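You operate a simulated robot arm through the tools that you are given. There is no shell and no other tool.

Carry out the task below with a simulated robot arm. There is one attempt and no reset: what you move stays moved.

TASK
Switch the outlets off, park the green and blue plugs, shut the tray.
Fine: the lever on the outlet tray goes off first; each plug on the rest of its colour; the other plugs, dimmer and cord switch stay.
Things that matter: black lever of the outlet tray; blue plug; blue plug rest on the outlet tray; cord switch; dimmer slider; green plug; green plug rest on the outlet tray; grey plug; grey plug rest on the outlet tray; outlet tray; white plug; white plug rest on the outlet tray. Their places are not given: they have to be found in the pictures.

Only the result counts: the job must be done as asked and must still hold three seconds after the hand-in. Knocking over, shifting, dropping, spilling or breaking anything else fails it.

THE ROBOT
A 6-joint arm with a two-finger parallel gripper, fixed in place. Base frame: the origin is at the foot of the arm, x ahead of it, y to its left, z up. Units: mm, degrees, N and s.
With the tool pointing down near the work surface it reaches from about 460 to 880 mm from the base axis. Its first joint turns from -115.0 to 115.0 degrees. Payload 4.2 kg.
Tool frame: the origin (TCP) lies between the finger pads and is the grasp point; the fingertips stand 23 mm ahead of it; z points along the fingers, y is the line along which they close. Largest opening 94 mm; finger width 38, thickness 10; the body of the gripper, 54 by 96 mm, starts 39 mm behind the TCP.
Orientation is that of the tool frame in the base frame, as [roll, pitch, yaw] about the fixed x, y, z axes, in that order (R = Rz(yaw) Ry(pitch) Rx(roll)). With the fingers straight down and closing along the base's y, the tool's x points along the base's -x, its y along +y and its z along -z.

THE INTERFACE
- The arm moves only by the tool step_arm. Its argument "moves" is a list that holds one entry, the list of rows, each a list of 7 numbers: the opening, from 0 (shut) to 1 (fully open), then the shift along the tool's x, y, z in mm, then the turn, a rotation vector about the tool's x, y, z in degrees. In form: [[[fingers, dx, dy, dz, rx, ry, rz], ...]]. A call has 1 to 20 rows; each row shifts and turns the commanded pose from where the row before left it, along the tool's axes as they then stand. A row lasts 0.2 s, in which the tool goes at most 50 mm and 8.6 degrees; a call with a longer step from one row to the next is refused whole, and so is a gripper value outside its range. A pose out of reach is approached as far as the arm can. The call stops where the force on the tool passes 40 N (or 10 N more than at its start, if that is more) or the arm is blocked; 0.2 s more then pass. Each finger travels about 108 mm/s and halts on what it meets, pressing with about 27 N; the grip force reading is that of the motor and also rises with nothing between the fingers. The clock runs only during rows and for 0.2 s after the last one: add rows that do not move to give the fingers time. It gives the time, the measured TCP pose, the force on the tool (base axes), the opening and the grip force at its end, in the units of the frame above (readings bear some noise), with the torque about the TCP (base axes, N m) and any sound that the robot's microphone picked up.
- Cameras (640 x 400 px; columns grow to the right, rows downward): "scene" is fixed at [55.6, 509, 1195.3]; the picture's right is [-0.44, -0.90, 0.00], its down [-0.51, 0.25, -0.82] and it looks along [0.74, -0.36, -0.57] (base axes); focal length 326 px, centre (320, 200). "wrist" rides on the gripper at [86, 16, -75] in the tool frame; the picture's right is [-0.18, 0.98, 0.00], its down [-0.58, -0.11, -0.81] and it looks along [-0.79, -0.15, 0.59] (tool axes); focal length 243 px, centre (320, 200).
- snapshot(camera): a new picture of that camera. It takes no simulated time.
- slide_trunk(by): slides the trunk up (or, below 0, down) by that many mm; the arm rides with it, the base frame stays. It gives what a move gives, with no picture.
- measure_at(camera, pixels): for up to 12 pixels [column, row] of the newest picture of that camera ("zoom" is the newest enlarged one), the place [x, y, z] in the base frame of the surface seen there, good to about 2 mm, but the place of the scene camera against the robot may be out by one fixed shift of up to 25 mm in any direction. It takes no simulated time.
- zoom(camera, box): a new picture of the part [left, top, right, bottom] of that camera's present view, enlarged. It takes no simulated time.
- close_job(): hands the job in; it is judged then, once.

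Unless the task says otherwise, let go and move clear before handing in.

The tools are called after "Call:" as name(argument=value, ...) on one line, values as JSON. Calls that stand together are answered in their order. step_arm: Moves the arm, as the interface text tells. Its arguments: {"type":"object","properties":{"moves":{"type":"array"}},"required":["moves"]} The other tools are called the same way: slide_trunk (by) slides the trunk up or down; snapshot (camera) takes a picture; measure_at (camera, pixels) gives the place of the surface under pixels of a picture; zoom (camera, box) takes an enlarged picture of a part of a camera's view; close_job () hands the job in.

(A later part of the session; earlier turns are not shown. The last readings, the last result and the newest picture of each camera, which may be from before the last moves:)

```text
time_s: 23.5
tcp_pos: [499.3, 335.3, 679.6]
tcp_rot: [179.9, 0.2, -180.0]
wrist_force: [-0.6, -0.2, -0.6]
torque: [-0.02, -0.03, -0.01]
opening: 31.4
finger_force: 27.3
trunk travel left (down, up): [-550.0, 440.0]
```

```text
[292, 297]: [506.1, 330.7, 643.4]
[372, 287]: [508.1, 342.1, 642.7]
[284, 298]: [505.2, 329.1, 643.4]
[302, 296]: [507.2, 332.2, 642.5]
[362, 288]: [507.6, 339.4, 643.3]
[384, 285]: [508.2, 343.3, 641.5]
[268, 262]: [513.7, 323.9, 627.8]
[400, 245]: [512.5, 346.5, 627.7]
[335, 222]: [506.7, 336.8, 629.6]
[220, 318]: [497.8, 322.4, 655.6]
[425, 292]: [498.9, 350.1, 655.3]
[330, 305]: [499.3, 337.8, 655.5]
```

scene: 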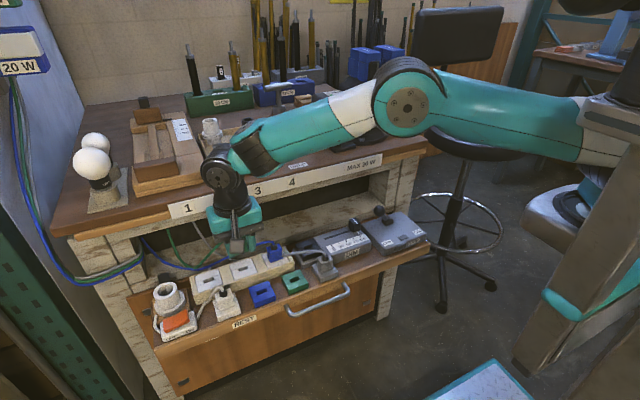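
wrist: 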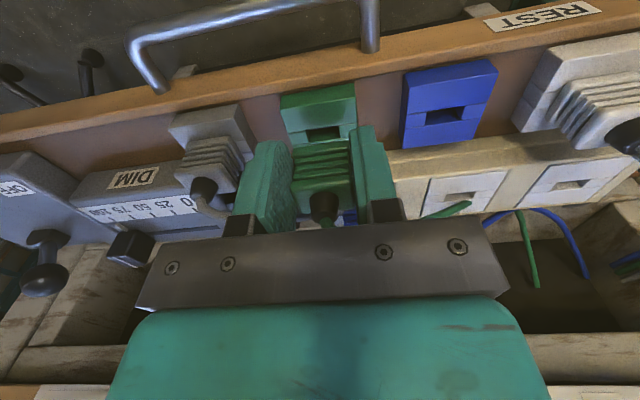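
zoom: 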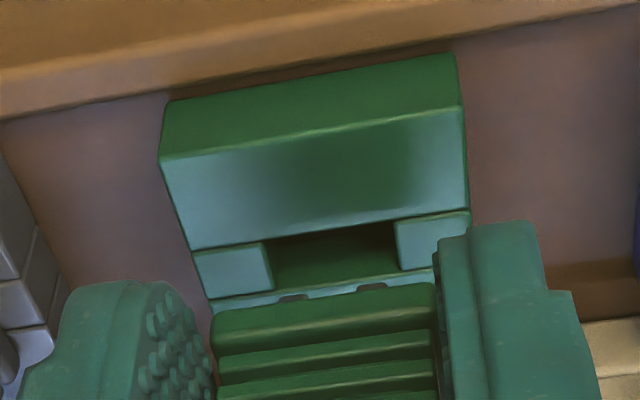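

The prongs are centred at y≈336.1 with front faces at x≈507, and the slot spans x≈505.5–519.5, so about +1.2 mm in x is needed. I'll lower it slowly into the slot.

Call:
step_arm(moves=[[[0, -1.2, -0.4, 2, 0, 0, 0], [0, 0, 0, 3, 0, 0, 0], [0, 0, 0, 3, 0, 0, 0], [0, 0, 0, 2, 0, 0, 0], [0, 0, 0, 2, 0, 0, 0], [0, 0, 0, 2, 0, 0, 0], [0, 0, 0, 2, 0, 0, 0], [0, 0, 0, 2, 0, 0, 0], [0, 0, 0, 0, 0, 0, 0]]])

Call:
snapshot(camera="wrist")

Call:
zoom(camera="wrist", box=[260, 70, 380, 170])

```text
time_s: 25.5
tcp_pos: [502.0, 335.0, 663.0]
tcp_rot: [179.8, 0.2, -180.0]
wrist_force: [10.4, 4.7, 0.3]
torque: [0.02, -0.05, 0.0]
opening: 31.3
finger_force: 27.3
trunk travel left (down, up): [-550.0, 440.0]
```

```text
taken
```

wrist: 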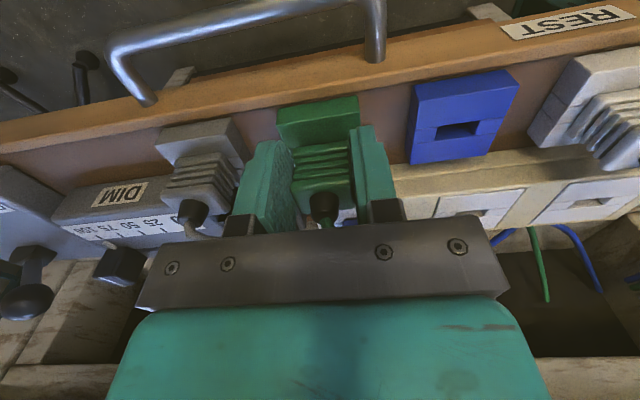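

```text
4.00 times, centred on (320, 120) of wrist
```

zoom: 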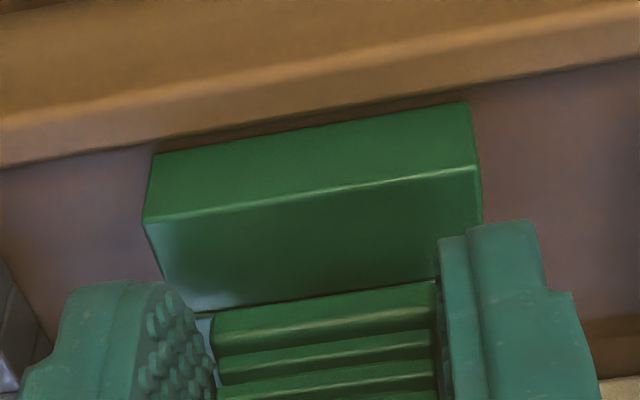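

The prongs are in the slot with almost no vertical force, only about 10 N sideways in +x and 5 N in +y. I'll follow that with a small shift and keep lowering slowly.

Call:
step_arm(moves=[[[0, -0.7, 0.3, 0, 0, 0, 0], [0, 0, 0, 1, 0, 0, 0], [0, 0, 0, 1, 0, 0, 0], [0, 0, 0, 1, 0, 0, 0], [0, 0, 0, 1, 0, 0, 0], [0, 0, 0, 0, 0, 0, 0]]])

Call:
snapshot(camera="wrist")

Call:
zoom(camera="wrist", box=[260, 70, 380, 170])

Call:
zoom(camera="scene", box=[246, 240, 342, 300])

```text
time_s: 26.9
tcp_pos: [501.4, 334.8, 657.0]
tcp_rot: [-180.0, 0.0, -180.0]
wrist_force: [7.8, 0.1, 1.7]
torque: [0.02, -0.28, 0.05]
opening: 31.3
finger_force: 27.1
trunk travel left (down, up): [-550.0, 440.0]
```

```text
taken
```

wrist: 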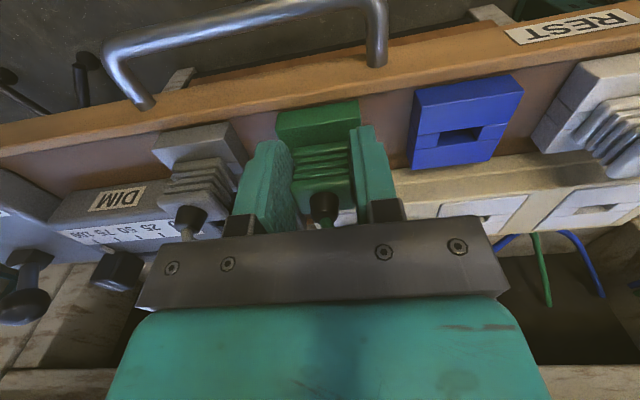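

```text
4.00 times, centred on (320, 120) of wrist
```

zoom: 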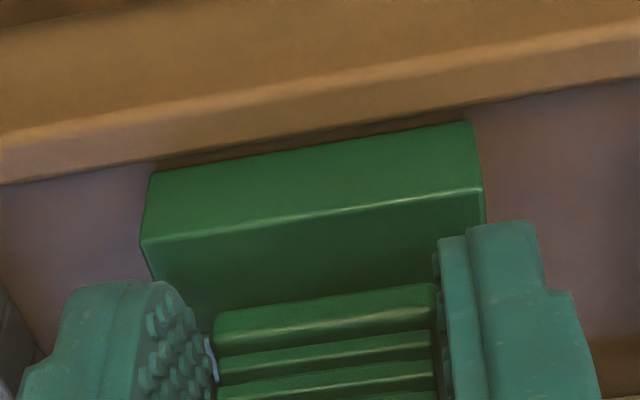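

```text
6.67 times, centred on (294, 270) of scene
```

zoom: 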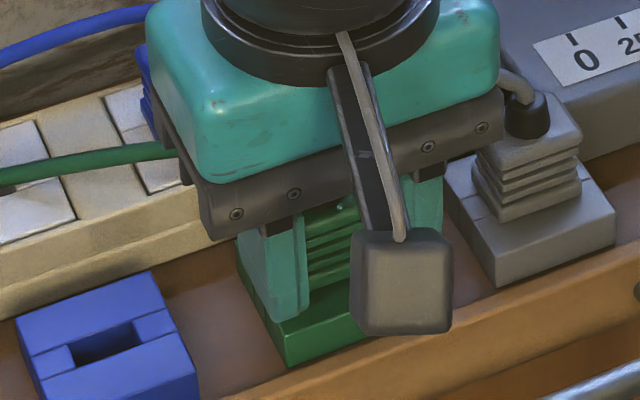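

The TCP is at z 657, about where full seating is expected, but there is no vertical push yet. I'll nudge +0.4 mm in x and press down 1–2 mm to feel the seat.

Call:
step_arm(moves=[[[0, -0.4, 0, 0.5, 0, 0, 0], [0, 0, 0, 0.5, 0, 0, 0], [0, 0, 0, 0.5, 0, 0, 0], [0, 0, 0, 0, 0, 0, 0]]])

Call:
measure_at(camera="wrist", pixels=[[322, 148], [305, 151], [340, 146], [315, 190], [340, 186]])

```text
time_s: 27.9
tcp_pos: [500.5, 335.8, 656.3]
tcp_rot: [180.0, 0.1, -180.0]
wrist_force: [2.6, -2.6, -0.1]
torque: [-0.1, -0.07, -0.04]
opening: 31.1
finger_force: 26.9
trunk travel left (down, up): [-550.0, 440.0]
```

```text
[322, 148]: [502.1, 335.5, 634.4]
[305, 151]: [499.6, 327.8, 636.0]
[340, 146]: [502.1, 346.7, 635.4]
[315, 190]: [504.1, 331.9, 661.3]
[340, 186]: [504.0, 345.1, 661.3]
```

The cap was at z≈661 in the last picture, and a seated cap should be near 659.5. I'll press down in half-millimetre steps until the vertical force rises.

Call:
step_arm(moves=[[[0, 0, 0, 0.5, 0, 0, 0], [0, 0, 0, 0.5, 0, 0, 0], [0, 0, 0, 0.5, 0, 0, 0], [0, 0, 0, 0, 0, 0, 0]]])

Call:
snapshot(camera="wrist")

Call:
measure_at(camera="wrist", pixels=[[322, 148], [305, 151], [340, 146], [315, 190], [340, 186]])

```text
time_s: 28.9
tcp_pos: [502.3, 333.1, 657.2]
tcp_rot: [179.9, 0.2, -180.0]
wrist_force: [-3.3, -10.5, 19.5]
torque: [-0.3, 0.11, -0.06]
opening: 31.0
finger_force: 27.1
trunk travel left (down, up): [-550.0, 440.0]
```

```text
taken
```

wrist: 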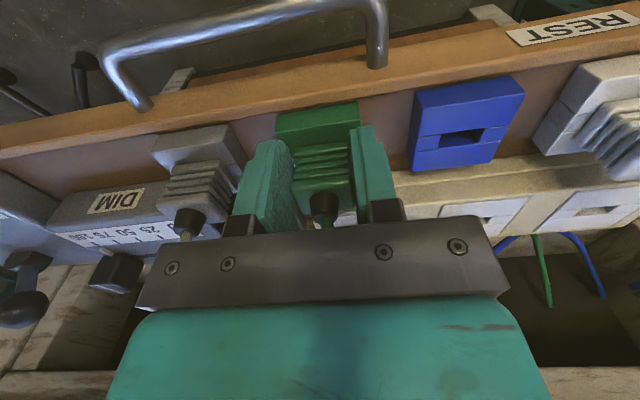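

```text
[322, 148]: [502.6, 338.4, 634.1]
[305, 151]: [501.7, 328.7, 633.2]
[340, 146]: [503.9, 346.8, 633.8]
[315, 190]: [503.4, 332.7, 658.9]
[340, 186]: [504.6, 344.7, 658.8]
```

Vertical force is now 19.5 N and the cap is at z≈659, so the green plug is seated. I'll unload the push, open part-way and rise straight up.

Call:
step_arm(moves=[[[0, 0, 0, -1, 0, 0, 0], [0.4, 0, 0, 0, 0, 0, 0], [0.5, 0, 0, 0, 0, 0, 0], [0.5, 0, 0, 0, 0, 0, 0], [0.5, 0, 0, -10, 0, 0, 0], [0.5, 0, 0, -20, 0, 0, 0], [0.5, 0, 0, -20, 0, 0, 0], [0.5, 0, 0, -25, 0, 0, 0], [0.5, 0, 0, 0, 0, 0, 0]]])

Call:
snapshot(camera="wrist")

Call:
zoom(camera="scene", box=[200, 220, 328, 300])

```text
time_s: 30.9
tcp_pos: [502.2, 335.0, 731.7]
tcp_rot: [179.9, 0.1, -180.0]
wrist_force: [0.3, -0.1, -0.6]
torque: [0.0, 0.01, 0.04]
opening: 47.3
finger_force: 0.0
trunk travel left (down, up): [-550.0, 440.0]
```

```text
taken
```

wrist: 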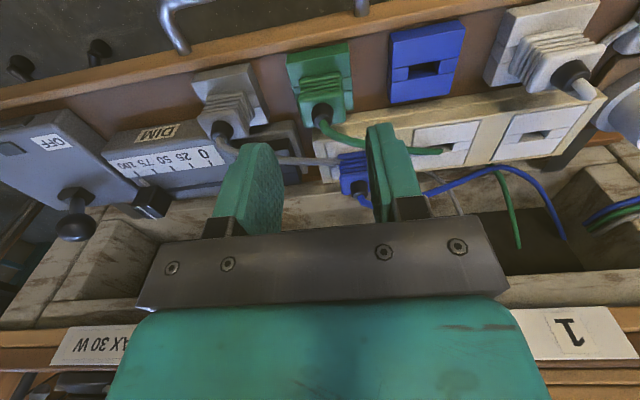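

```text
5.00 times, centred on (264, 260) of scene
```

zoom: 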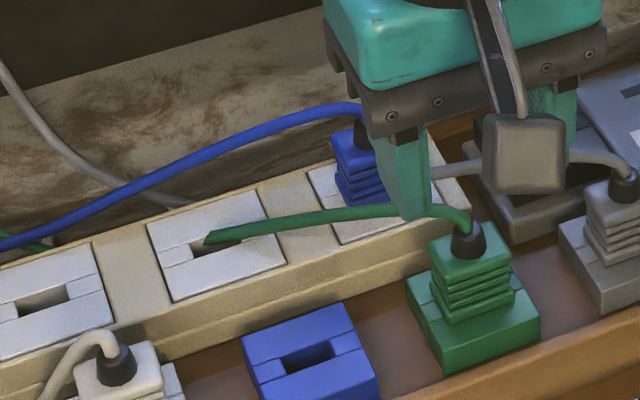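

The green plug stands upright on the green rest. Next I'll move above the blue plug, near TCP (566.5, 356).

Call:
step_arm(moves=[[[0.55, -32, 10.5, 0, 0, 0, 0], [0.55, -32.5, 10.5, 0, 0, 0, 0], [0.55, 0, 0, 0, 0, 0, 0], [0.55, 0, 0, 0, 0, 0, 0]]])

Call:
snapshot(camera="wrist")

Call:
zoom(camera="wrist", box=[250, 60, 410, 160])

```text
time_s: 31.9
tcp_pos: [566.0, 357.9, 731.9]
tcp_rot: [179.9, 0.1, -180.0]
wrist_force: [-0.3, -0.1, -0.5]
torque: [0.0, 0.0, 0.0]
opening: 52.1
finger_force: 0.1
trunk travel left (down, up): [-550.0, 440.0]
```

```text
taken
```

wrist: 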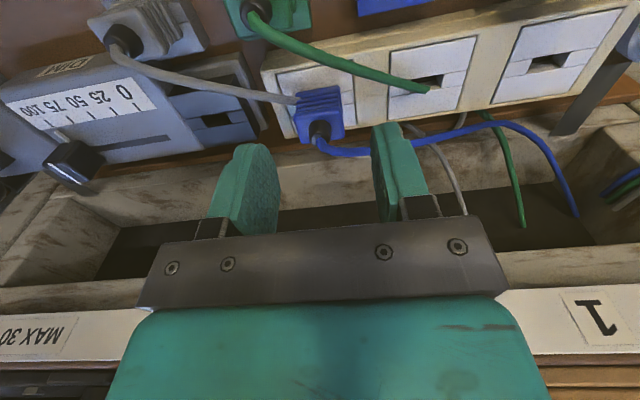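

```text
4.00 times, centred on (330, 110) of wrist
```

zoom: 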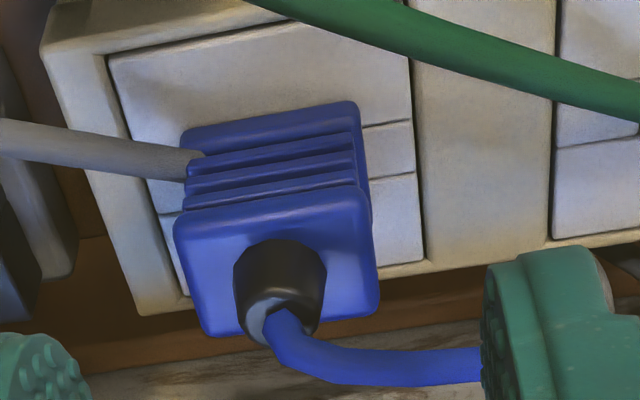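

The blue plug is at zoom (270,220), and the grey cord only passes visually into it. I'll measure the plug before lowering.

Call:
measure_at(camera="zoom", pixels=[[180, 230], [360, 200], [270, 215], [205, 325], [370, 300], [200, 145], [350, 120], [270, 135], [120, 65], [410, 50], [178, 290], [418, 255]])

```text
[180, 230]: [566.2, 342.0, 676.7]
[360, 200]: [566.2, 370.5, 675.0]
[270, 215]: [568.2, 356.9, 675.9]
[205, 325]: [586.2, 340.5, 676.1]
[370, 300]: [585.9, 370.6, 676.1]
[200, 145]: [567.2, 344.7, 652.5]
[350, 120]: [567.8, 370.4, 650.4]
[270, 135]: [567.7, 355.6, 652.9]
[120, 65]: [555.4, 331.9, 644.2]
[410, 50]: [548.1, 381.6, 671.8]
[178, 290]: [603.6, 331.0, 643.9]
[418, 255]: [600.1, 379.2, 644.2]
```

The blue plug is centred at y≈355.9 with its front at x≈566.2. I'll shift about −1.8 mm in y and lower to z≈672.

Call:
step_arm(moves=[[[0.55, 0, -1.8, 15, 0, 0, 0], [0.55, 0, 0, 15, 0, 0, 0], [0.55, 0, 0, 15, 0, 0, 0], [0.55, 0, 0, 10, 0, 0, 0], [0.55, 0, 0, 4.5, 0, 0, 0], [0.55, 0, 0, 0, 0, 0, 0]]])

Call:
snapshot(camera="wrist")

Call:
zoom(camera="wrist", box=[210, 110, 430, 240])

```text
time_s: 33.3
tcp_pos: [567.4, 355.9, 669.9]
tcp_rot: [179.9, 0.1, 180.0]
wrist_force: [-0.5, 0.6, 0.7]
torque: [0.0, -0.01, 0.0]
opening: 51.7
finger_force: 0.0
trunk travel left (down, up): [-550.0, 440.0]
```

```text
taken
```

wrist: 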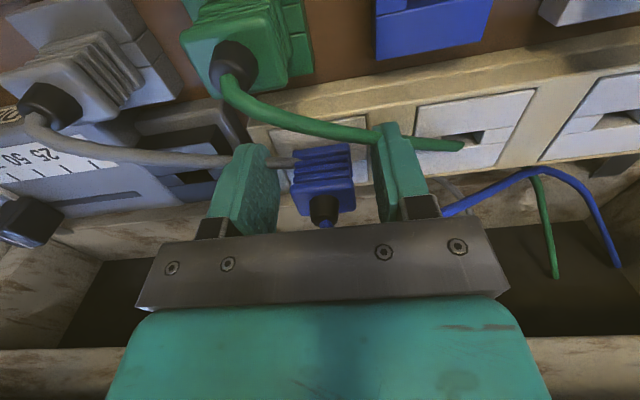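

```text
2.91 times, centred on (320, 175) of wrist
```

zoom: 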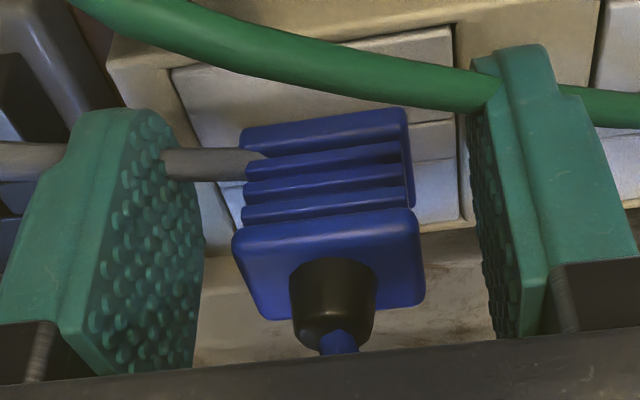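

The fingers straddle the blue plug with no contact, about 0.6 mm off centre. I'll shift −0.6 mm in y and close.

Call:
step_arm(moves=[[[0.55, 0, -0.6, -0.5, 0, 0, 0], [0.4, 0, 0, 0, 0, 0, 0], [0.2, 0, 0, 0, 0, 0, 0], [0, 0, 0, 0, 0, 0, 0], [0, 0, 0, 0, 0, 0, 0]]])

```text
time_s: 34.5
tcp_pos: [567.5, 354.7, 672.0]
tcp_rot: [179.9, 0.2, -179.8]
wrist_force: [0.2, 3.8, -0.8]
torque: [0.05, -0.03, 0.06]
opening: 31.1
finger_force: 27.3
trunk travel left (down, up): [-550.0, 440.0]
```

The blue plug is gripped at 31.1 mm with hardly any side load. I'll pull it straight up slowly.

Call:
step_arm(moves=[[[0, 0, 0.2, -1, 0, 0, 0], [0, 0, 0, -1, 0, 0, 0], [0, 0, 0, -1.5, 0, 0, 0], [0, 0, 0, -1.5, 0, 0, 0], [0, 0, 0, -2, 0, 0, 0], [0, 0, 0, -2, 0, 0, 0], [0, 0, 0, -3, 0, 0, 0], [0, 0, 0, -3, 0, 0, 0], [0, 0, 0, -10, 0, 0, 0], [0, 0, 0, -15, 0, 0, 0], [0, 0, 0, -15, 0, 0, 0], [0, 0, 0, 0, 0, 0, 0]]])

Call:
snapshot(camera="wrist")

Call:
zoom(camera="wrist", box=[240, 80, 420, 230])

```text
time_s: 37.1
tcp_pos: [564.5, 354.2, 726.6]
tcp_rot: [179.8, 0.2, 180.0]
wrist_force: [0.2, -0.6, 0.1]
torque: [-0.02, 0.03, 0.01]
opening: 31.3
finger_force: 27.0
trunk travel left (down, up): [-550.0, 440.0]
```

```text
taken
```

wrist: 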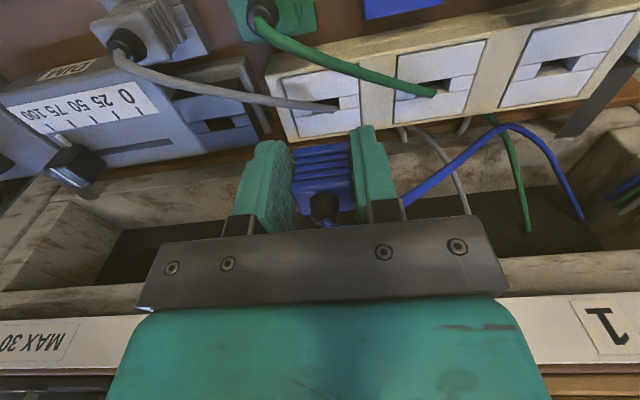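

```text
2.67 times, centred on (330, 155) of wrist
```

zoom: 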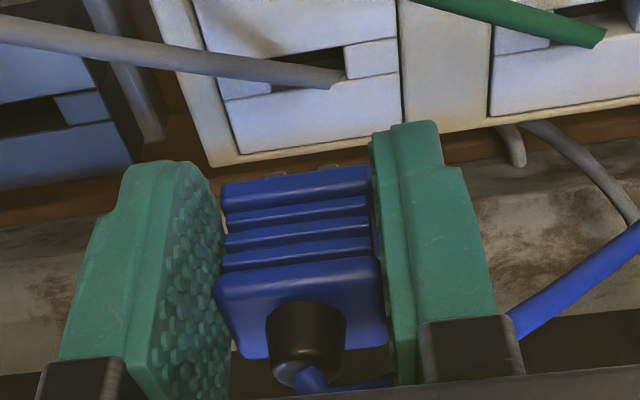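

The blue plug is out with the same grip geometry as the green one. Based on the green move, it needs a shift of (−64.7, +55) mm to its rest.

Call:
step_arm(moves=[[[0, 20, 0, 0, 0, 0, 0], [0, 22, 0, 0, 0, 0, 0], [0, 22.7, 0, 0, 0, 0, 0], [0, 0, 20, 0, 0, 0, 0], [0, 0, 20, 0, 0, 0, 0], [0, 0, 15, 0, 0, 0, 0], [0, 0, 0, 10, 0, 0, 0], [0, 0, 0, 15, 0, 0, 0], [0, 0, 0, 15, 0, 0, 0], [0, 0, 0, 6, 0, 0, 0], [0, 0, 0, 0, 0, 0, 0], [0, 0, 0, 0, 0, 0, 0]]])

Call:
snapshot(camera="wrist")

Call:
zoom(camera="wrist", box=[260, 70, 380, 170])

```text
time_s: 39.7
tcp_pos: [501.3, 408.2, 680.3]
tcp_rot: [179.9, 0.1, 180.0]
wrist_force: [0.9, -0.1, -0.5]
torque: [0.0, 0.02, 0.0]
opening: 31.2
finger_force: 27.1
trunk travel left (down, up): [-550.0, 440.0]
```

```text
taken
```

wrist: 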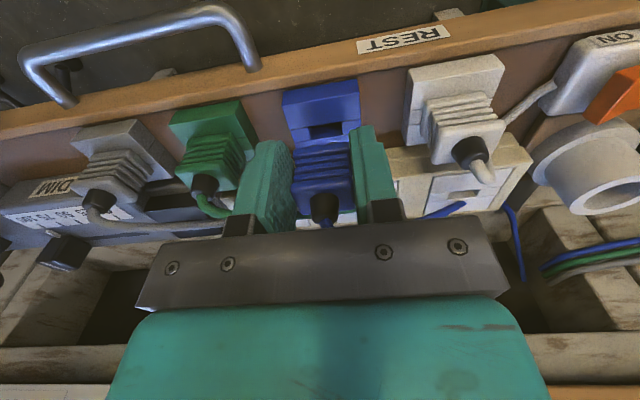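

```text
4.00 times, centred on (320, 120) of wrist
```

zoom: 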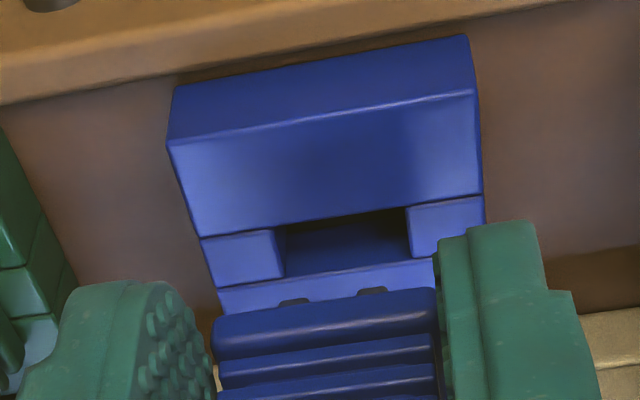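

The slot's centre is right of the prongs (zoom 346 against 332), so the plug is about 2 mm short in y. I'll measure to confirm.

Call:
measure_at(camera="zoom", pixels=[[293, 302], [372, 291], [284, 303], [304, 300], [362, 292], [382, 290], [280, 260], [412, 240], [345, 218], [340, 280], [225, 330], [428, 300]])

Call:
measure_at(camera="zoom", pixels=[[176, 147], [470, 97], [330, 315], [260, 260], [430, 230], [300, 228], [400, 208]])

```text
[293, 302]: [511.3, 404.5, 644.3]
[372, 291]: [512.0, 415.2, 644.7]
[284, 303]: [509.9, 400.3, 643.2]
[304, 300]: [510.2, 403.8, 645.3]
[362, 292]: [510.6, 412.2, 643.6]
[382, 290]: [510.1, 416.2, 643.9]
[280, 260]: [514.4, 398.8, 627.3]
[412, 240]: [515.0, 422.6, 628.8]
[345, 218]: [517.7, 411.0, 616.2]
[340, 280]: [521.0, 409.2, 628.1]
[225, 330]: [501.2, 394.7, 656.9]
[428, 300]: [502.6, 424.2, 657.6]
```

```text
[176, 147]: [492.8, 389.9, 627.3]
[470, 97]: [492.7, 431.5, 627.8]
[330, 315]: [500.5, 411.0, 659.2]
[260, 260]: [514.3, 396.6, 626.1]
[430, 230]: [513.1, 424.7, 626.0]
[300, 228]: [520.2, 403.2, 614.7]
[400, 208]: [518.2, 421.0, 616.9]
```

The prongs are centred at y≈408.3 and the slot at y≈410.7, while x is already right. I'll shift +2.3 mm in y and lower slowly.

Call:
step_arm(moves=[[[0, -0.2, 2.3, 0, 0, 0, 0], [0, 0, 0, 2, 0, 0, 0], [0, 0, 0, 3, 0, 0, 0], [0, 0, 0, 2, 0, 0, 0], [0, 0, 0, 2, 0, 0, 0], [0, 0, 0, 2, 0, 0, 0], [0, 0, 0, 2, 0, 0, 0], [0, 0, 0, 2, 0, 0, 0], [0, 0, 0, 2, 0, 0, 0], [0, 0, 0, 0, 0, 0, 0]]])

Call:
snapshot(camera="wrist")

Call:
zoom(camera="wrist", box=[260, 70, 380, 170])

```text
time_s: 41.9
tcp_pos: [501.8, 410.4, 663.5]
tcp_rot: [180.0, 0.0, 179.9]
wrist_force: [1.8, -7.7, 0.9]
torque: [-0.17, -0.06, -0.05]
opening: 31.1
finger_force: 26.8
trunk travel left (down, up): [-550.0, 440.0]
```

```text
taken
```

wrist: 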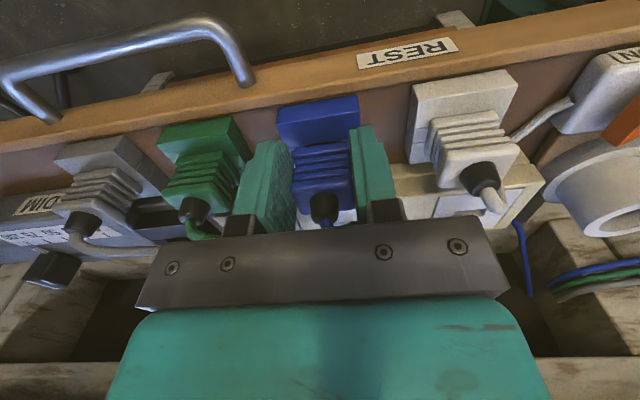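

```text
4.00 times, centred on (320, 120) of wrist
```

zoom: 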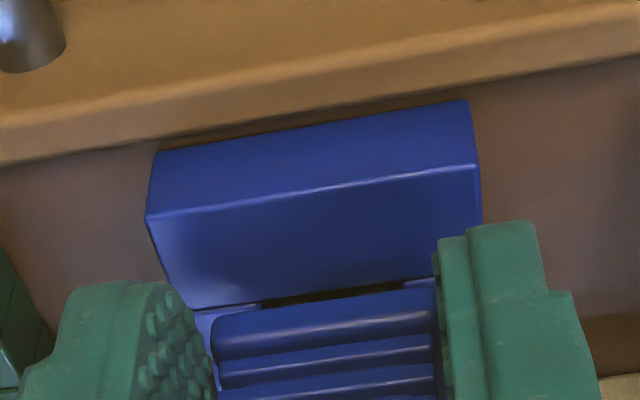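

The blue prongs are in the slot, with about −8 N of side force in y. I'll ease −0.5 mm in y and lower gently to the seat.

Call:
step_arm(moves=[[[0, 0, -0.5, 0, 0, 0, 0], [0, 0, 0, 1, 0, 0, 0], [0, 0, 0, 1, 0, 0, 0], [0, 0, 0, 1, 0, 0, 0], [0, 0, 0, 1, 0, 0, 0], [0, 0, 0, 1, 0, 0, 0], [0, 0, 0, 0.5, 0, 0, 0], [0, 0, 0, 0, 0, 0, 0]]])

Call:
snapshot(camera="wrist")

Call:
measure_at(camera="wrist", pixels=[[322, 148], [305, 151], [340, 146], [315, 190], [340, 186]])

```text
time_s: 43.7
tcp_pos: [500.9, 410.4, 658.5]
tcp_rot: [179.9, 0.1, -180.0]
wrist_force: [1.1, -4.6, 1.6]
torque: [-0.12, -0.03, -0.06]
opening: 31.3
finger_force: 27.3
trunk travel left (down, up): [-550.0, 440.0]
```

```text
taken
```

wrist: 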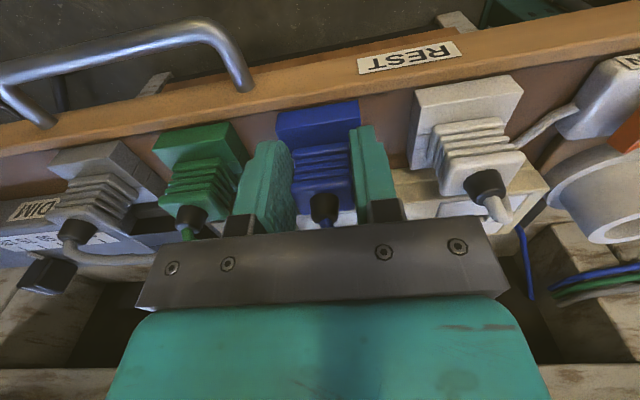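

```text
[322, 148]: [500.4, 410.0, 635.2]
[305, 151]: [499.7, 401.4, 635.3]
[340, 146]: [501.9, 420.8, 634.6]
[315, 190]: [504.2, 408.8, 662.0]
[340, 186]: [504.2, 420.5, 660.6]
```

The cap is at z≈661, about 2 mm short of the seat, and the vertical force is still small. I'll ease −0.3 mm in y and press down in half-millimetre steps.

Call:
step_arm(moves=[[[0, 0, -0.3, 0.5, 0, 0, 0], [0, 0, 0, 0.5, 0, 0, 0], [0, 0, 0, 0.5, 0, 0, 0], [0, 0, 0, 0.5, 0, 0, 0], [0, 0, 0, 0.5, 0, 0, 0], [0, 0, 0, 0, 0, 0, 0]]])

Call:
snapshot(camera="wrist")

Call:
measure_at(camera="wrist", pixels=[[322, 148], [305, 151], [340, 146], [315, 190], [340, 186]])

```text
time_s: 45.1
tcp_pos: [501.5, 409.3, 655.8]
tcp_rot: [179.9, 0.2, -179.9]
wrist_force: [-1.2, -3.9, 3.4]
torque: [-0.05, -0.03, -0.06]
opening: 31.1
finger_force: 27.2
trunk travel left (down, up): [-550.0, 440.0]
```

```text
taken
```

wrist: 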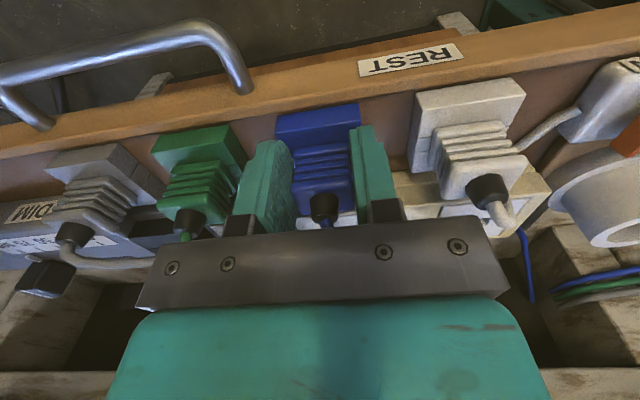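

```text
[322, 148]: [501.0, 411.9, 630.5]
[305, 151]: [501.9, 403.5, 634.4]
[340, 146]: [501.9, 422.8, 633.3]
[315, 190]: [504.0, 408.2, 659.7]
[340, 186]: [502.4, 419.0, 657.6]
```

The cap is now near z 659 and vertical force is starting at 3.4 N. I'll press 1 mm more to confirm the seat.

Call:
step_arm(moves=[[[0, 0, 0, 0.5, 0, 0, 0], [0, 0, 0, 0.5, 0, 0, 0], [0, 0, 0, 0, 0, 0, 0]]])

```text
time_s: 45.9
tcp_pos: [501.2, 409.8, 655.2]
tcp_rot: [179.9, 0.2, 180.0]
wrist_force: [-2.4, -8.4, 12.7]
torque: [-0.24, -0.03, -0.05]
opening: 31.1
finger_force: 27.3
trunk travel left (down, up): [-550.0, 440.0]
```

Vertical force is 12.7 N, so the blue plug is seated. I'll unload, open part-way and rise straight up.

Call:
step_arm(moves=[[[0, 0, 0, -1, 0, 0, 0], [0.4, 0, 0, 0, 0, 0, 0], [0.48, 0, 0, 0, 0, 0, 0], [0.48, 0, 0, 0, 0, 0, 0], [0.48, 0, 0, -10, 0, 0, 0], [0.48, 0, 0, -20, 0, 0, 0], [0.48, 0, 0, -25, 0, 0, 0], [0.48, 0, 0, -40, 0, 0, 0], [0.48, 0, 0, -40, 0, 0, 0], [0.48, 0, 0, 0, 0, 0, 0]]])

Call:
snapshot(camera="wrist")

Call:
snapshot(camera="scene")

Call:
zoom(camera="scene", box=[200, 220, 328, 300])

```text
time_s: 48.1
tcp_pos: [504.0, 408.9, 794.1]
tcp_rot: [180.0, 0.1, -180.0]
wrist_force: [0.4, -0.3, 0.0]
torque: [-0.01, -0.01, 0.01]
opening: 45.3
finger_force: 0.1
trunk travel left (down, up): [-550.0, 440.0]
```

```text
taken
```

wrist: 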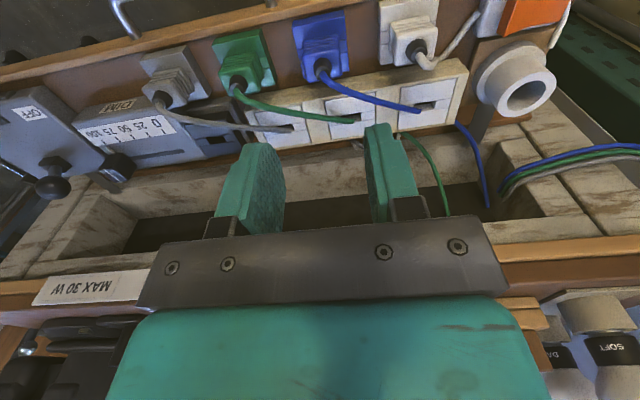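

```text
taken
```

scene: 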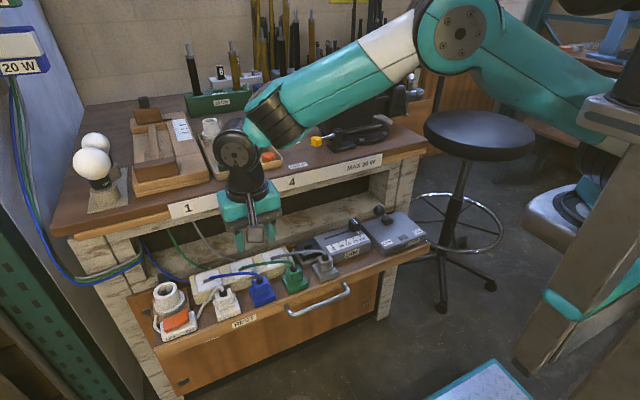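

```text
5.00 times, centred on (264, 260) of scene
```

zoom: 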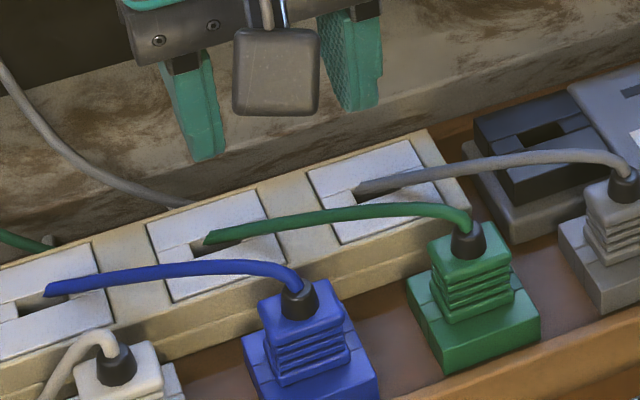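

Both plugs are standing on their own rests and the lever is still at OFF. I'll inspect the handle and tray front to plan the push.

Call:
zoom(camera="scene", box=[260, 265, 372, 335])

Call:
zoom(camera="scene", box=[120, 280, 280, 380])

```text
5.71 times, centred on (316, 300) of scene
```

zoom: 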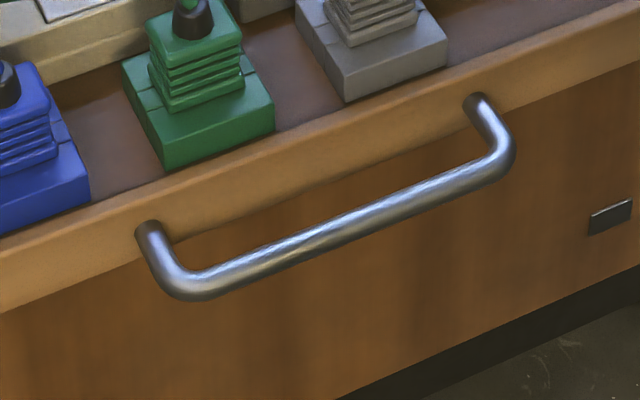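

```text
4.00 times, centred on (200, 330) of scene
```

zoom: 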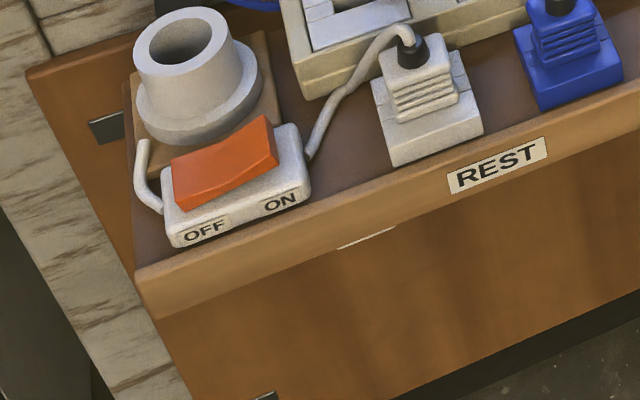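

Call:
measure_at(camera="scene", pixels=[[319.5, 305.2], [295, 315], [348, 291], [286.5, 307], [343.5, 284], [312.5, 288], [312.5, 294], [312.5, 299], [306, 285], [235, 317], [235, 321], [390, 266]])

Call:
measure_at(camera="zoom", pixels=[[250, 245], [250, 225], [250, 265], [500, 165], [500, 205], [70, 90], [140, 330], [140, 290], [560, 130], [60, 200], [600, 250], [150, 275]])

```text
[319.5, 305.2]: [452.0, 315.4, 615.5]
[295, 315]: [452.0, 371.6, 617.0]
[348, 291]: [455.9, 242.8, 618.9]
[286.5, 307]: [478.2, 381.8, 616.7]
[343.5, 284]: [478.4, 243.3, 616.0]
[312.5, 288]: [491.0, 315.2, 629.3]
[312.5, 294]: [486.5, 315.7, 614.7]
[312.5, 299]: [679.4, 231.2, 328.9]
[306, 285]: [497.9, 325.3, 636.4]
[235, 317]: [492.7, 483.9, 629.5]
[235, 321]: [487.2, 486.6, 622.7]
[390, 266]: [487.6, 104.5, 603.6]
```

```text
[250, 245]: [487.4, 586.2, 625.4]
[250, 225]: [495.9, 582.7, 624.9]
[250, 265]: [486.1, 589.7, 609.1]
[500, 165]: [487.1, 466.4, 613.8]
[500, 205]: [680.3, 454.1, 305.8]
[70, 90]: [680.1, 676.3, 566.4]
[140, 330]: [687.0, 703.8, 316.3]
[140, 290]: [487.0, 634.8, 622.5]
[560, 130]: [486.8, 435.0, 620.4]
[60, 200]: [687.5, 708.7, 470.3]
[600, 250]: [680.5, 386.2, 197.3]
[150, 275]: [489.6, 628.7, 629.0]
```

The handle bar is near x≈449, y 236–372, z≈598 and the tray face at x≈481, so I can push the bar at mid-length (y≈304) with closed fingers. I'll move in front of it first, staying high.

Call:
step_arm(moves=[[[0.2, 26, -26, 0, 0, 0, 0], [0, 26, -26, 0, 0, 0, 0], [0, 26, -26, 0, 0, 0, 0], [0, 26, -26, 0, 0, 0, 0], [0, 0, 0, 0, 0, 0, 0], [0, 0, 0, 0, 0, 0, 0]]])

Call:
snapshot(camera="wrist")

Call:
snapshot(camera="scene")

```text
time_s: 49.5
tcp_pos: [397.7, 305.1, 792.5]
tcp_rot: [179.9, 0.1, -179.9]
wrist_force: [-0.1, -0.8, -0.3]
torque: [-0.01, -0.01, 0.01]
opening: 0.0
finger_force: 27.0
trunk travel left (down, up): [-550.0, 440.0]
```

```text
taken
```

wrist: 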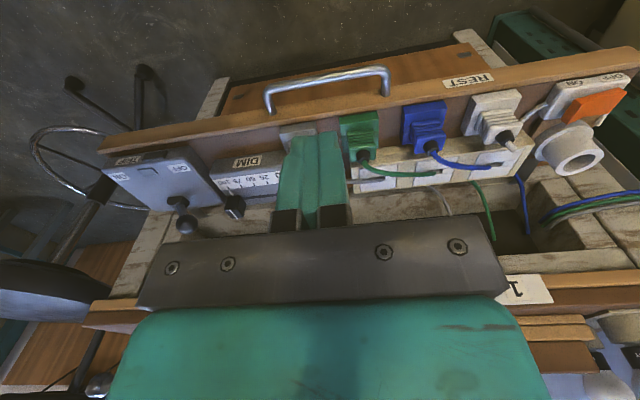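

```text
taken
```

scene: 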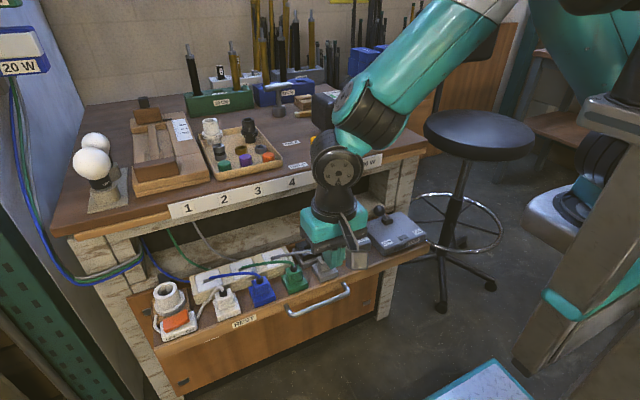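

The handle shows clearly in the wrist view from (268,95) to (388,75). I'll measure it and the tray face precisely.

Call:
measure_at(camera="wrist", pixels=[[328, 78], [300, 83], [360, 72], [268, 95], [387, 78], [270, 111], [385, 93], [330, 100], [330, 108], [420, 85], [200, 125], [330, 95]])

Call:
zoom(camera="wrist", box=[250, 50, 410, 150])

```text
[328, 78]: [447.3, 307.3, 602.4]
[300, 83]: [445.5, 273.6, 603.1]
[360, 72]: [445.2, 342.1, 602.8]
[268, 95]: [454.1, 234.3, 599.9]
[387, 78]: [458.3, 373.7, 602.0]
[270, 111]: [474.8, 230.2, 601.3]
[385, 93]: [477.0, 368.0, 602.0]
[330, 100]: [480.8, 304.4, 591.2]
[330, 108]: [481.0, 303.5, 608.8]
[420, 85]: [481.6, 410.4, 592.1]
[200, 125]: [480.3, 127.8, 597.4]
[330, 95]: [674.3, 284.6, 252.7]
```

```text
4.00 times, centred on (330, 100) of wrist
```

zoom: 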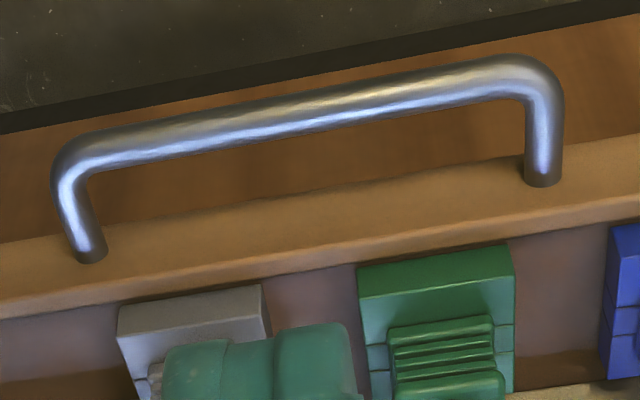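

The bar centre is about (450, 301, 600) and the tray front face x≈481. I'll lower straight down in front of the bar to TCP z≈606.

Call:
step_arm(moves=[[[0, 0, -3, 37, 0, 0, 0], [0, 0, 0, 37, 0, 0, 0], [0, 0, 0, 37, 0, 0, 0], [0, 0, 0, 37, 0, 0, 0], [0, 0, 0, 38, 0, 0, 0], [0, 0, 0, 0, 0, 0, 0]]])

Call:
snapshot(camera="wrist")

Call:
snapshot(camera="scene")

```text
time_s: 50.9
tcp_pos: [397.3, 305.2, 603.8]
tcp_rot: [179.9, 0.1, -179.9]
wrist_force: [-0.8, 0.0, -0.3]
torque: [-0.02, -0.03, 0.0]
opening: 0.1
finger_force: 27.1
trunk travel left (down, up): [-550.0, 440.0]
```

```text
taken
```

wrist: 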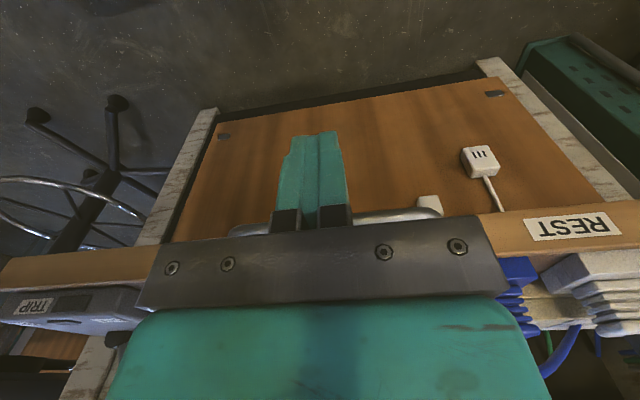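

```text
taken
```

scene: 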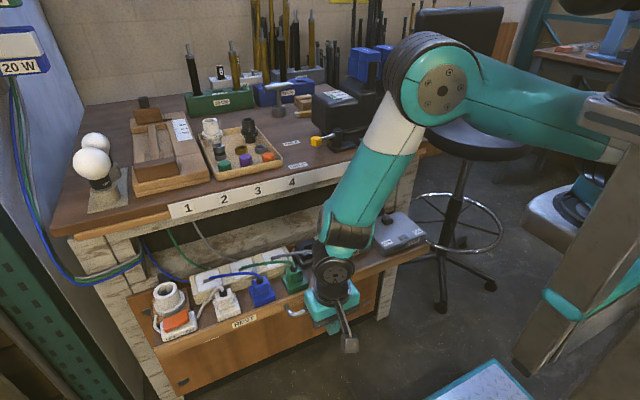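

A small white box hangs by a cord below the tray at (480,160) in the wrist view. I'll look closer at it, and at where the forearm runs, before pushing.

Call:
zoom(camera="wrist", box=[400, 110, 560, 210])

Call:
measure_at(camera="wrist", pixels=[[480, 160], [493, 190], [430, 205], [420, 180], [495, 93], [225, 136], [330, 110], [360, 150], [480, 175], [200, 130], [520, 130], [520, 222]])

Call:
measure_at(camera="scene", pixels=[[440, 90], [400, 130], [375, 180], [350, 225], [335, 270], [430, 50], [560, 100], [340, 310], [350, 345], [325, 255]])

```text
4.00 times, centred on (480, 160) of wrist
```

zoom: 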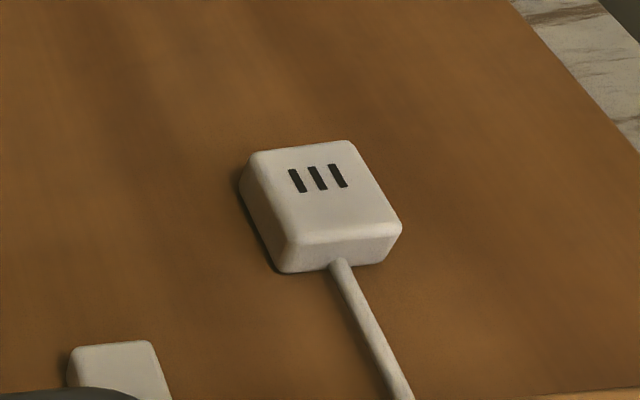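

```text
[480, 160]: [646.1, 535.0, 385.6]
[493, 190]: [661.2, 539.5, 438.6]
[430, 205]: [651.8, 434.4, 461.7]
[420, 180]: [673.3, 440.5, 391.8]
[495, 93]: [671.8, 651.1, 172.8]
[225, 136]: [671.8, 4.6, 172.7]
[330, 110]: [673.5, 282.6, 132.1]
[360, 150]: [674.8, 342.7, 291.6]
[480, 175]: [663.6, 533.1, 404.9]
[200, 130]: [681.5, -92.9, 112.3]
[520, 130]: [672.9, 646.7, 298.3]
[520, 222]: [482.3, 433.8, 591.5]
```

```text
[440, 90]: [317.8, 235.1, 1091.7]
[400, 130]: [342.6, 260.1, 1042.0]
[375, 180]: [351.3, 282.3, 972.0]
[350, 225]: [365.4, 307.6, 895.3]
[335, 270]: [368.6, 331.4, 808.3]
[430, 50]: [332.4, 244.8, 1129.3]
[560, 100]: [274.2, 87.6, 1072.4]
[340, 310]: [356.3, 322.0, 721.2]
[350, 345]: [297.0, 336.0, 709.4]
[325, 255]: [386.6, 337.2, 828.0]
```

The white box is fixed to the cabinet panel well below the tray (z<462) and the forearm is clear of the bench. I'll start pushing the bar in +x with steady small steps.

Call:
step_arm(moves=[[[0, -18, -3, 0, 0, 0, 0], [0, -4, 0, 0, 0, 0, 0], [0, -4, 0, 0, 0, 0, 0], [0, -4, 0, 0, 0, 0, 0], [0, -4, 0, 0, 0, 0, 0], [0, -5, 0, 0, 0, 0, 0], [0, -5, 0, 0, 0, 0, 0], [0, -6, 0, 0, 0, 0, 0], [0, -6, 0, 0, 0, 0, 0], [0, -6, 0, 0, 0, 0, 0], [0, -6, 0, 0, 0, 0, 0]]])

Call:
snapshot(camera="scene")

Call:
snapshot(camera="wrist")

```text
time_s: 53.3
tcp_pos: [466.0, 300.9, 605.2]
tcp_rot: [179.9, 0.2, 179.9]
wrist_force: [-1.7, -0.6, 0.0]
torque: [-0.02, 0.01, -0.03]
opening: 0.0
finger_force: 27.0
trunk travel left (down, up): [-550.0, 440.0]
```

```text
taken
```

scene: 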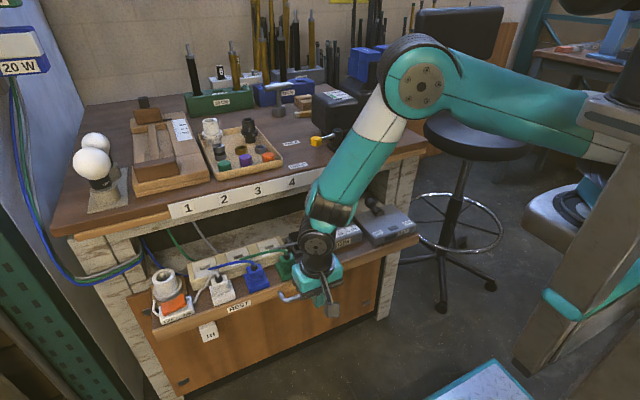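

```text
taken
```

wrist: 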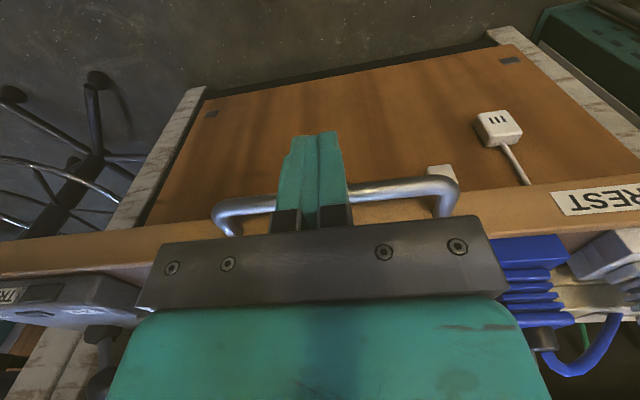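

The tray has moved in about 40 mm with only about 2 N, and everything on it is steady. I'll back off slightly, tilt the tool 20° so the wrist stays clear of the bench lip, and check.

Call:
step_arm(moves=[[[0, 6, 0, 0, 0, 0, 0], [0, 0, 0, 0, 0, -5, 0], [0, 0, 0, 0, 0, -5, 0], [0, 0, 0, 0, 0, -5, 0], [0, 0, 0, 0, 0, -5, 0], [0, 0, 0, 0, 0, 0, 0]]])

Call:
snapshot(camera="scene")

Call:
snapshot(camera="wrist")

```text
time_s: 54.7
tcp_pos: [461.1, 300.9, 605.0]
tcp_rot: [179.9, 20.2, -179.9]
wrist_force: [-0.9, 0.0, 0.1]
torque: [-0.03, 0.02, 0.03]
opening: 0.0
finger_force: 26.7
trunk travel left (down, up): [-550.0, 440.0]
```

```text
taken
```

scene: 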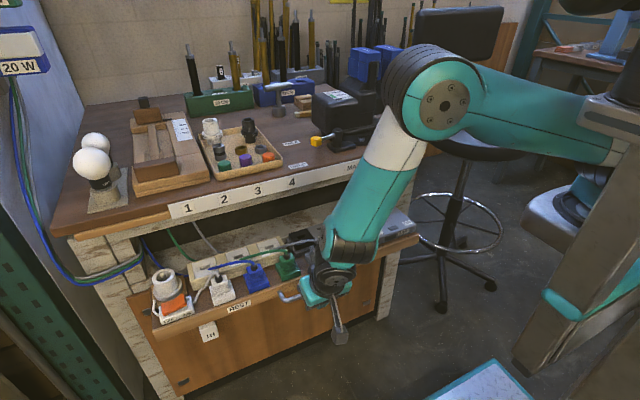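

```text
taken
```

wrist: 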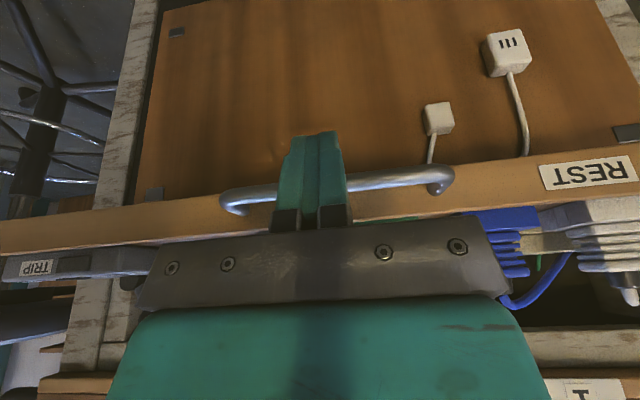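

The tilt worked (pitch about 20°) and the wrist is further back. I'll keep pushing the bar in base +x, about 100 mm more.

Call:
step_arm(moves=[[[0, -5.64, 0, 2.05, 0, 0, 0], [0, -4.7, 0, 1.71, 0, 0, 0], [0, -4.7, 0, 1.71, 0, 0, 0], [0, -5.64, 0, 2.05, 0, 0, 0], [0, -5.64, 0, 2.05, 0, 0, 0], [0, -5.64, 0, 2.05, 0, 0, 0], [0, -5.64, 0, 2.05, 0, 0, 0], [0, -5.64, 0, 2.05, 0, 0, 0], [0, -5.64, 0, 2.05, 0, 0, 0], [0, -5.64, 0, 2.05, 0, 0, 0], [0, -5.64, 0, 2.05, 0, 0, 0], [0, -5.64, 0, 2.05, 0, 0, 0], [0, -5.64, 0, 2.05, 0, 0, 0], [0, -5.64, 0, 2.05, 0, 0, 0], [0, -5.64, 0, 2.05, 0, 0, 0], [0, -5.64, 0, 2.05, 0, 0, 0], [0, -5.64, 0, 2.05, 0, 0, 0]]])

Call:
snapshot(camera="scene")

Call:
snapshot(camera="wrist")

```text
time_s: 58.3
tcp_pos: [561.4, 302.0, 607.4]
tcp_rot: [179.9, 20.3, 179.9]
wrist_force: [-1.3, -1.4, -1.3]
torque: [-0.05, 0.07, -0.01]
opening: 0.0
finger_force: 27.6
trunk travel left (down, up): [-550.0, 440.0]
```

```text
taken
```

scene: 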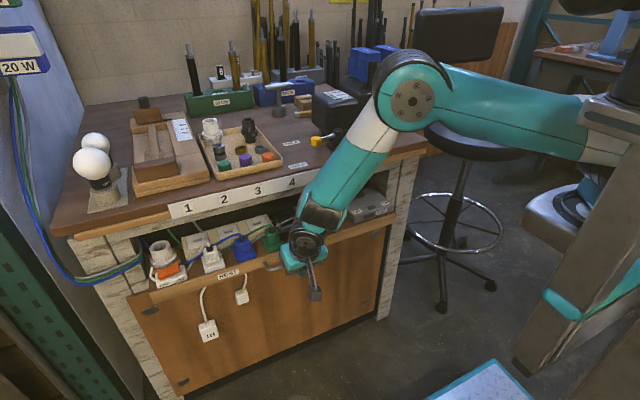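

```text
taken
```

wrist: 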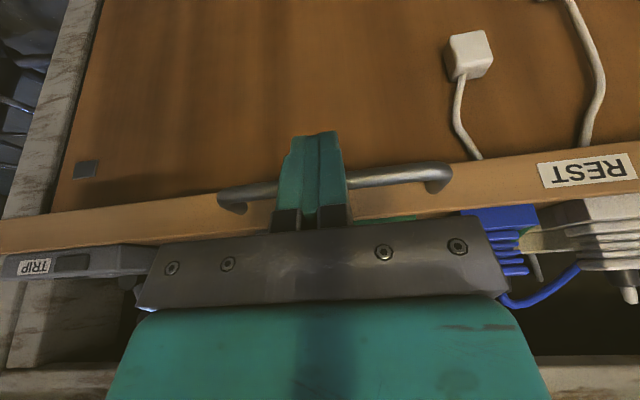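

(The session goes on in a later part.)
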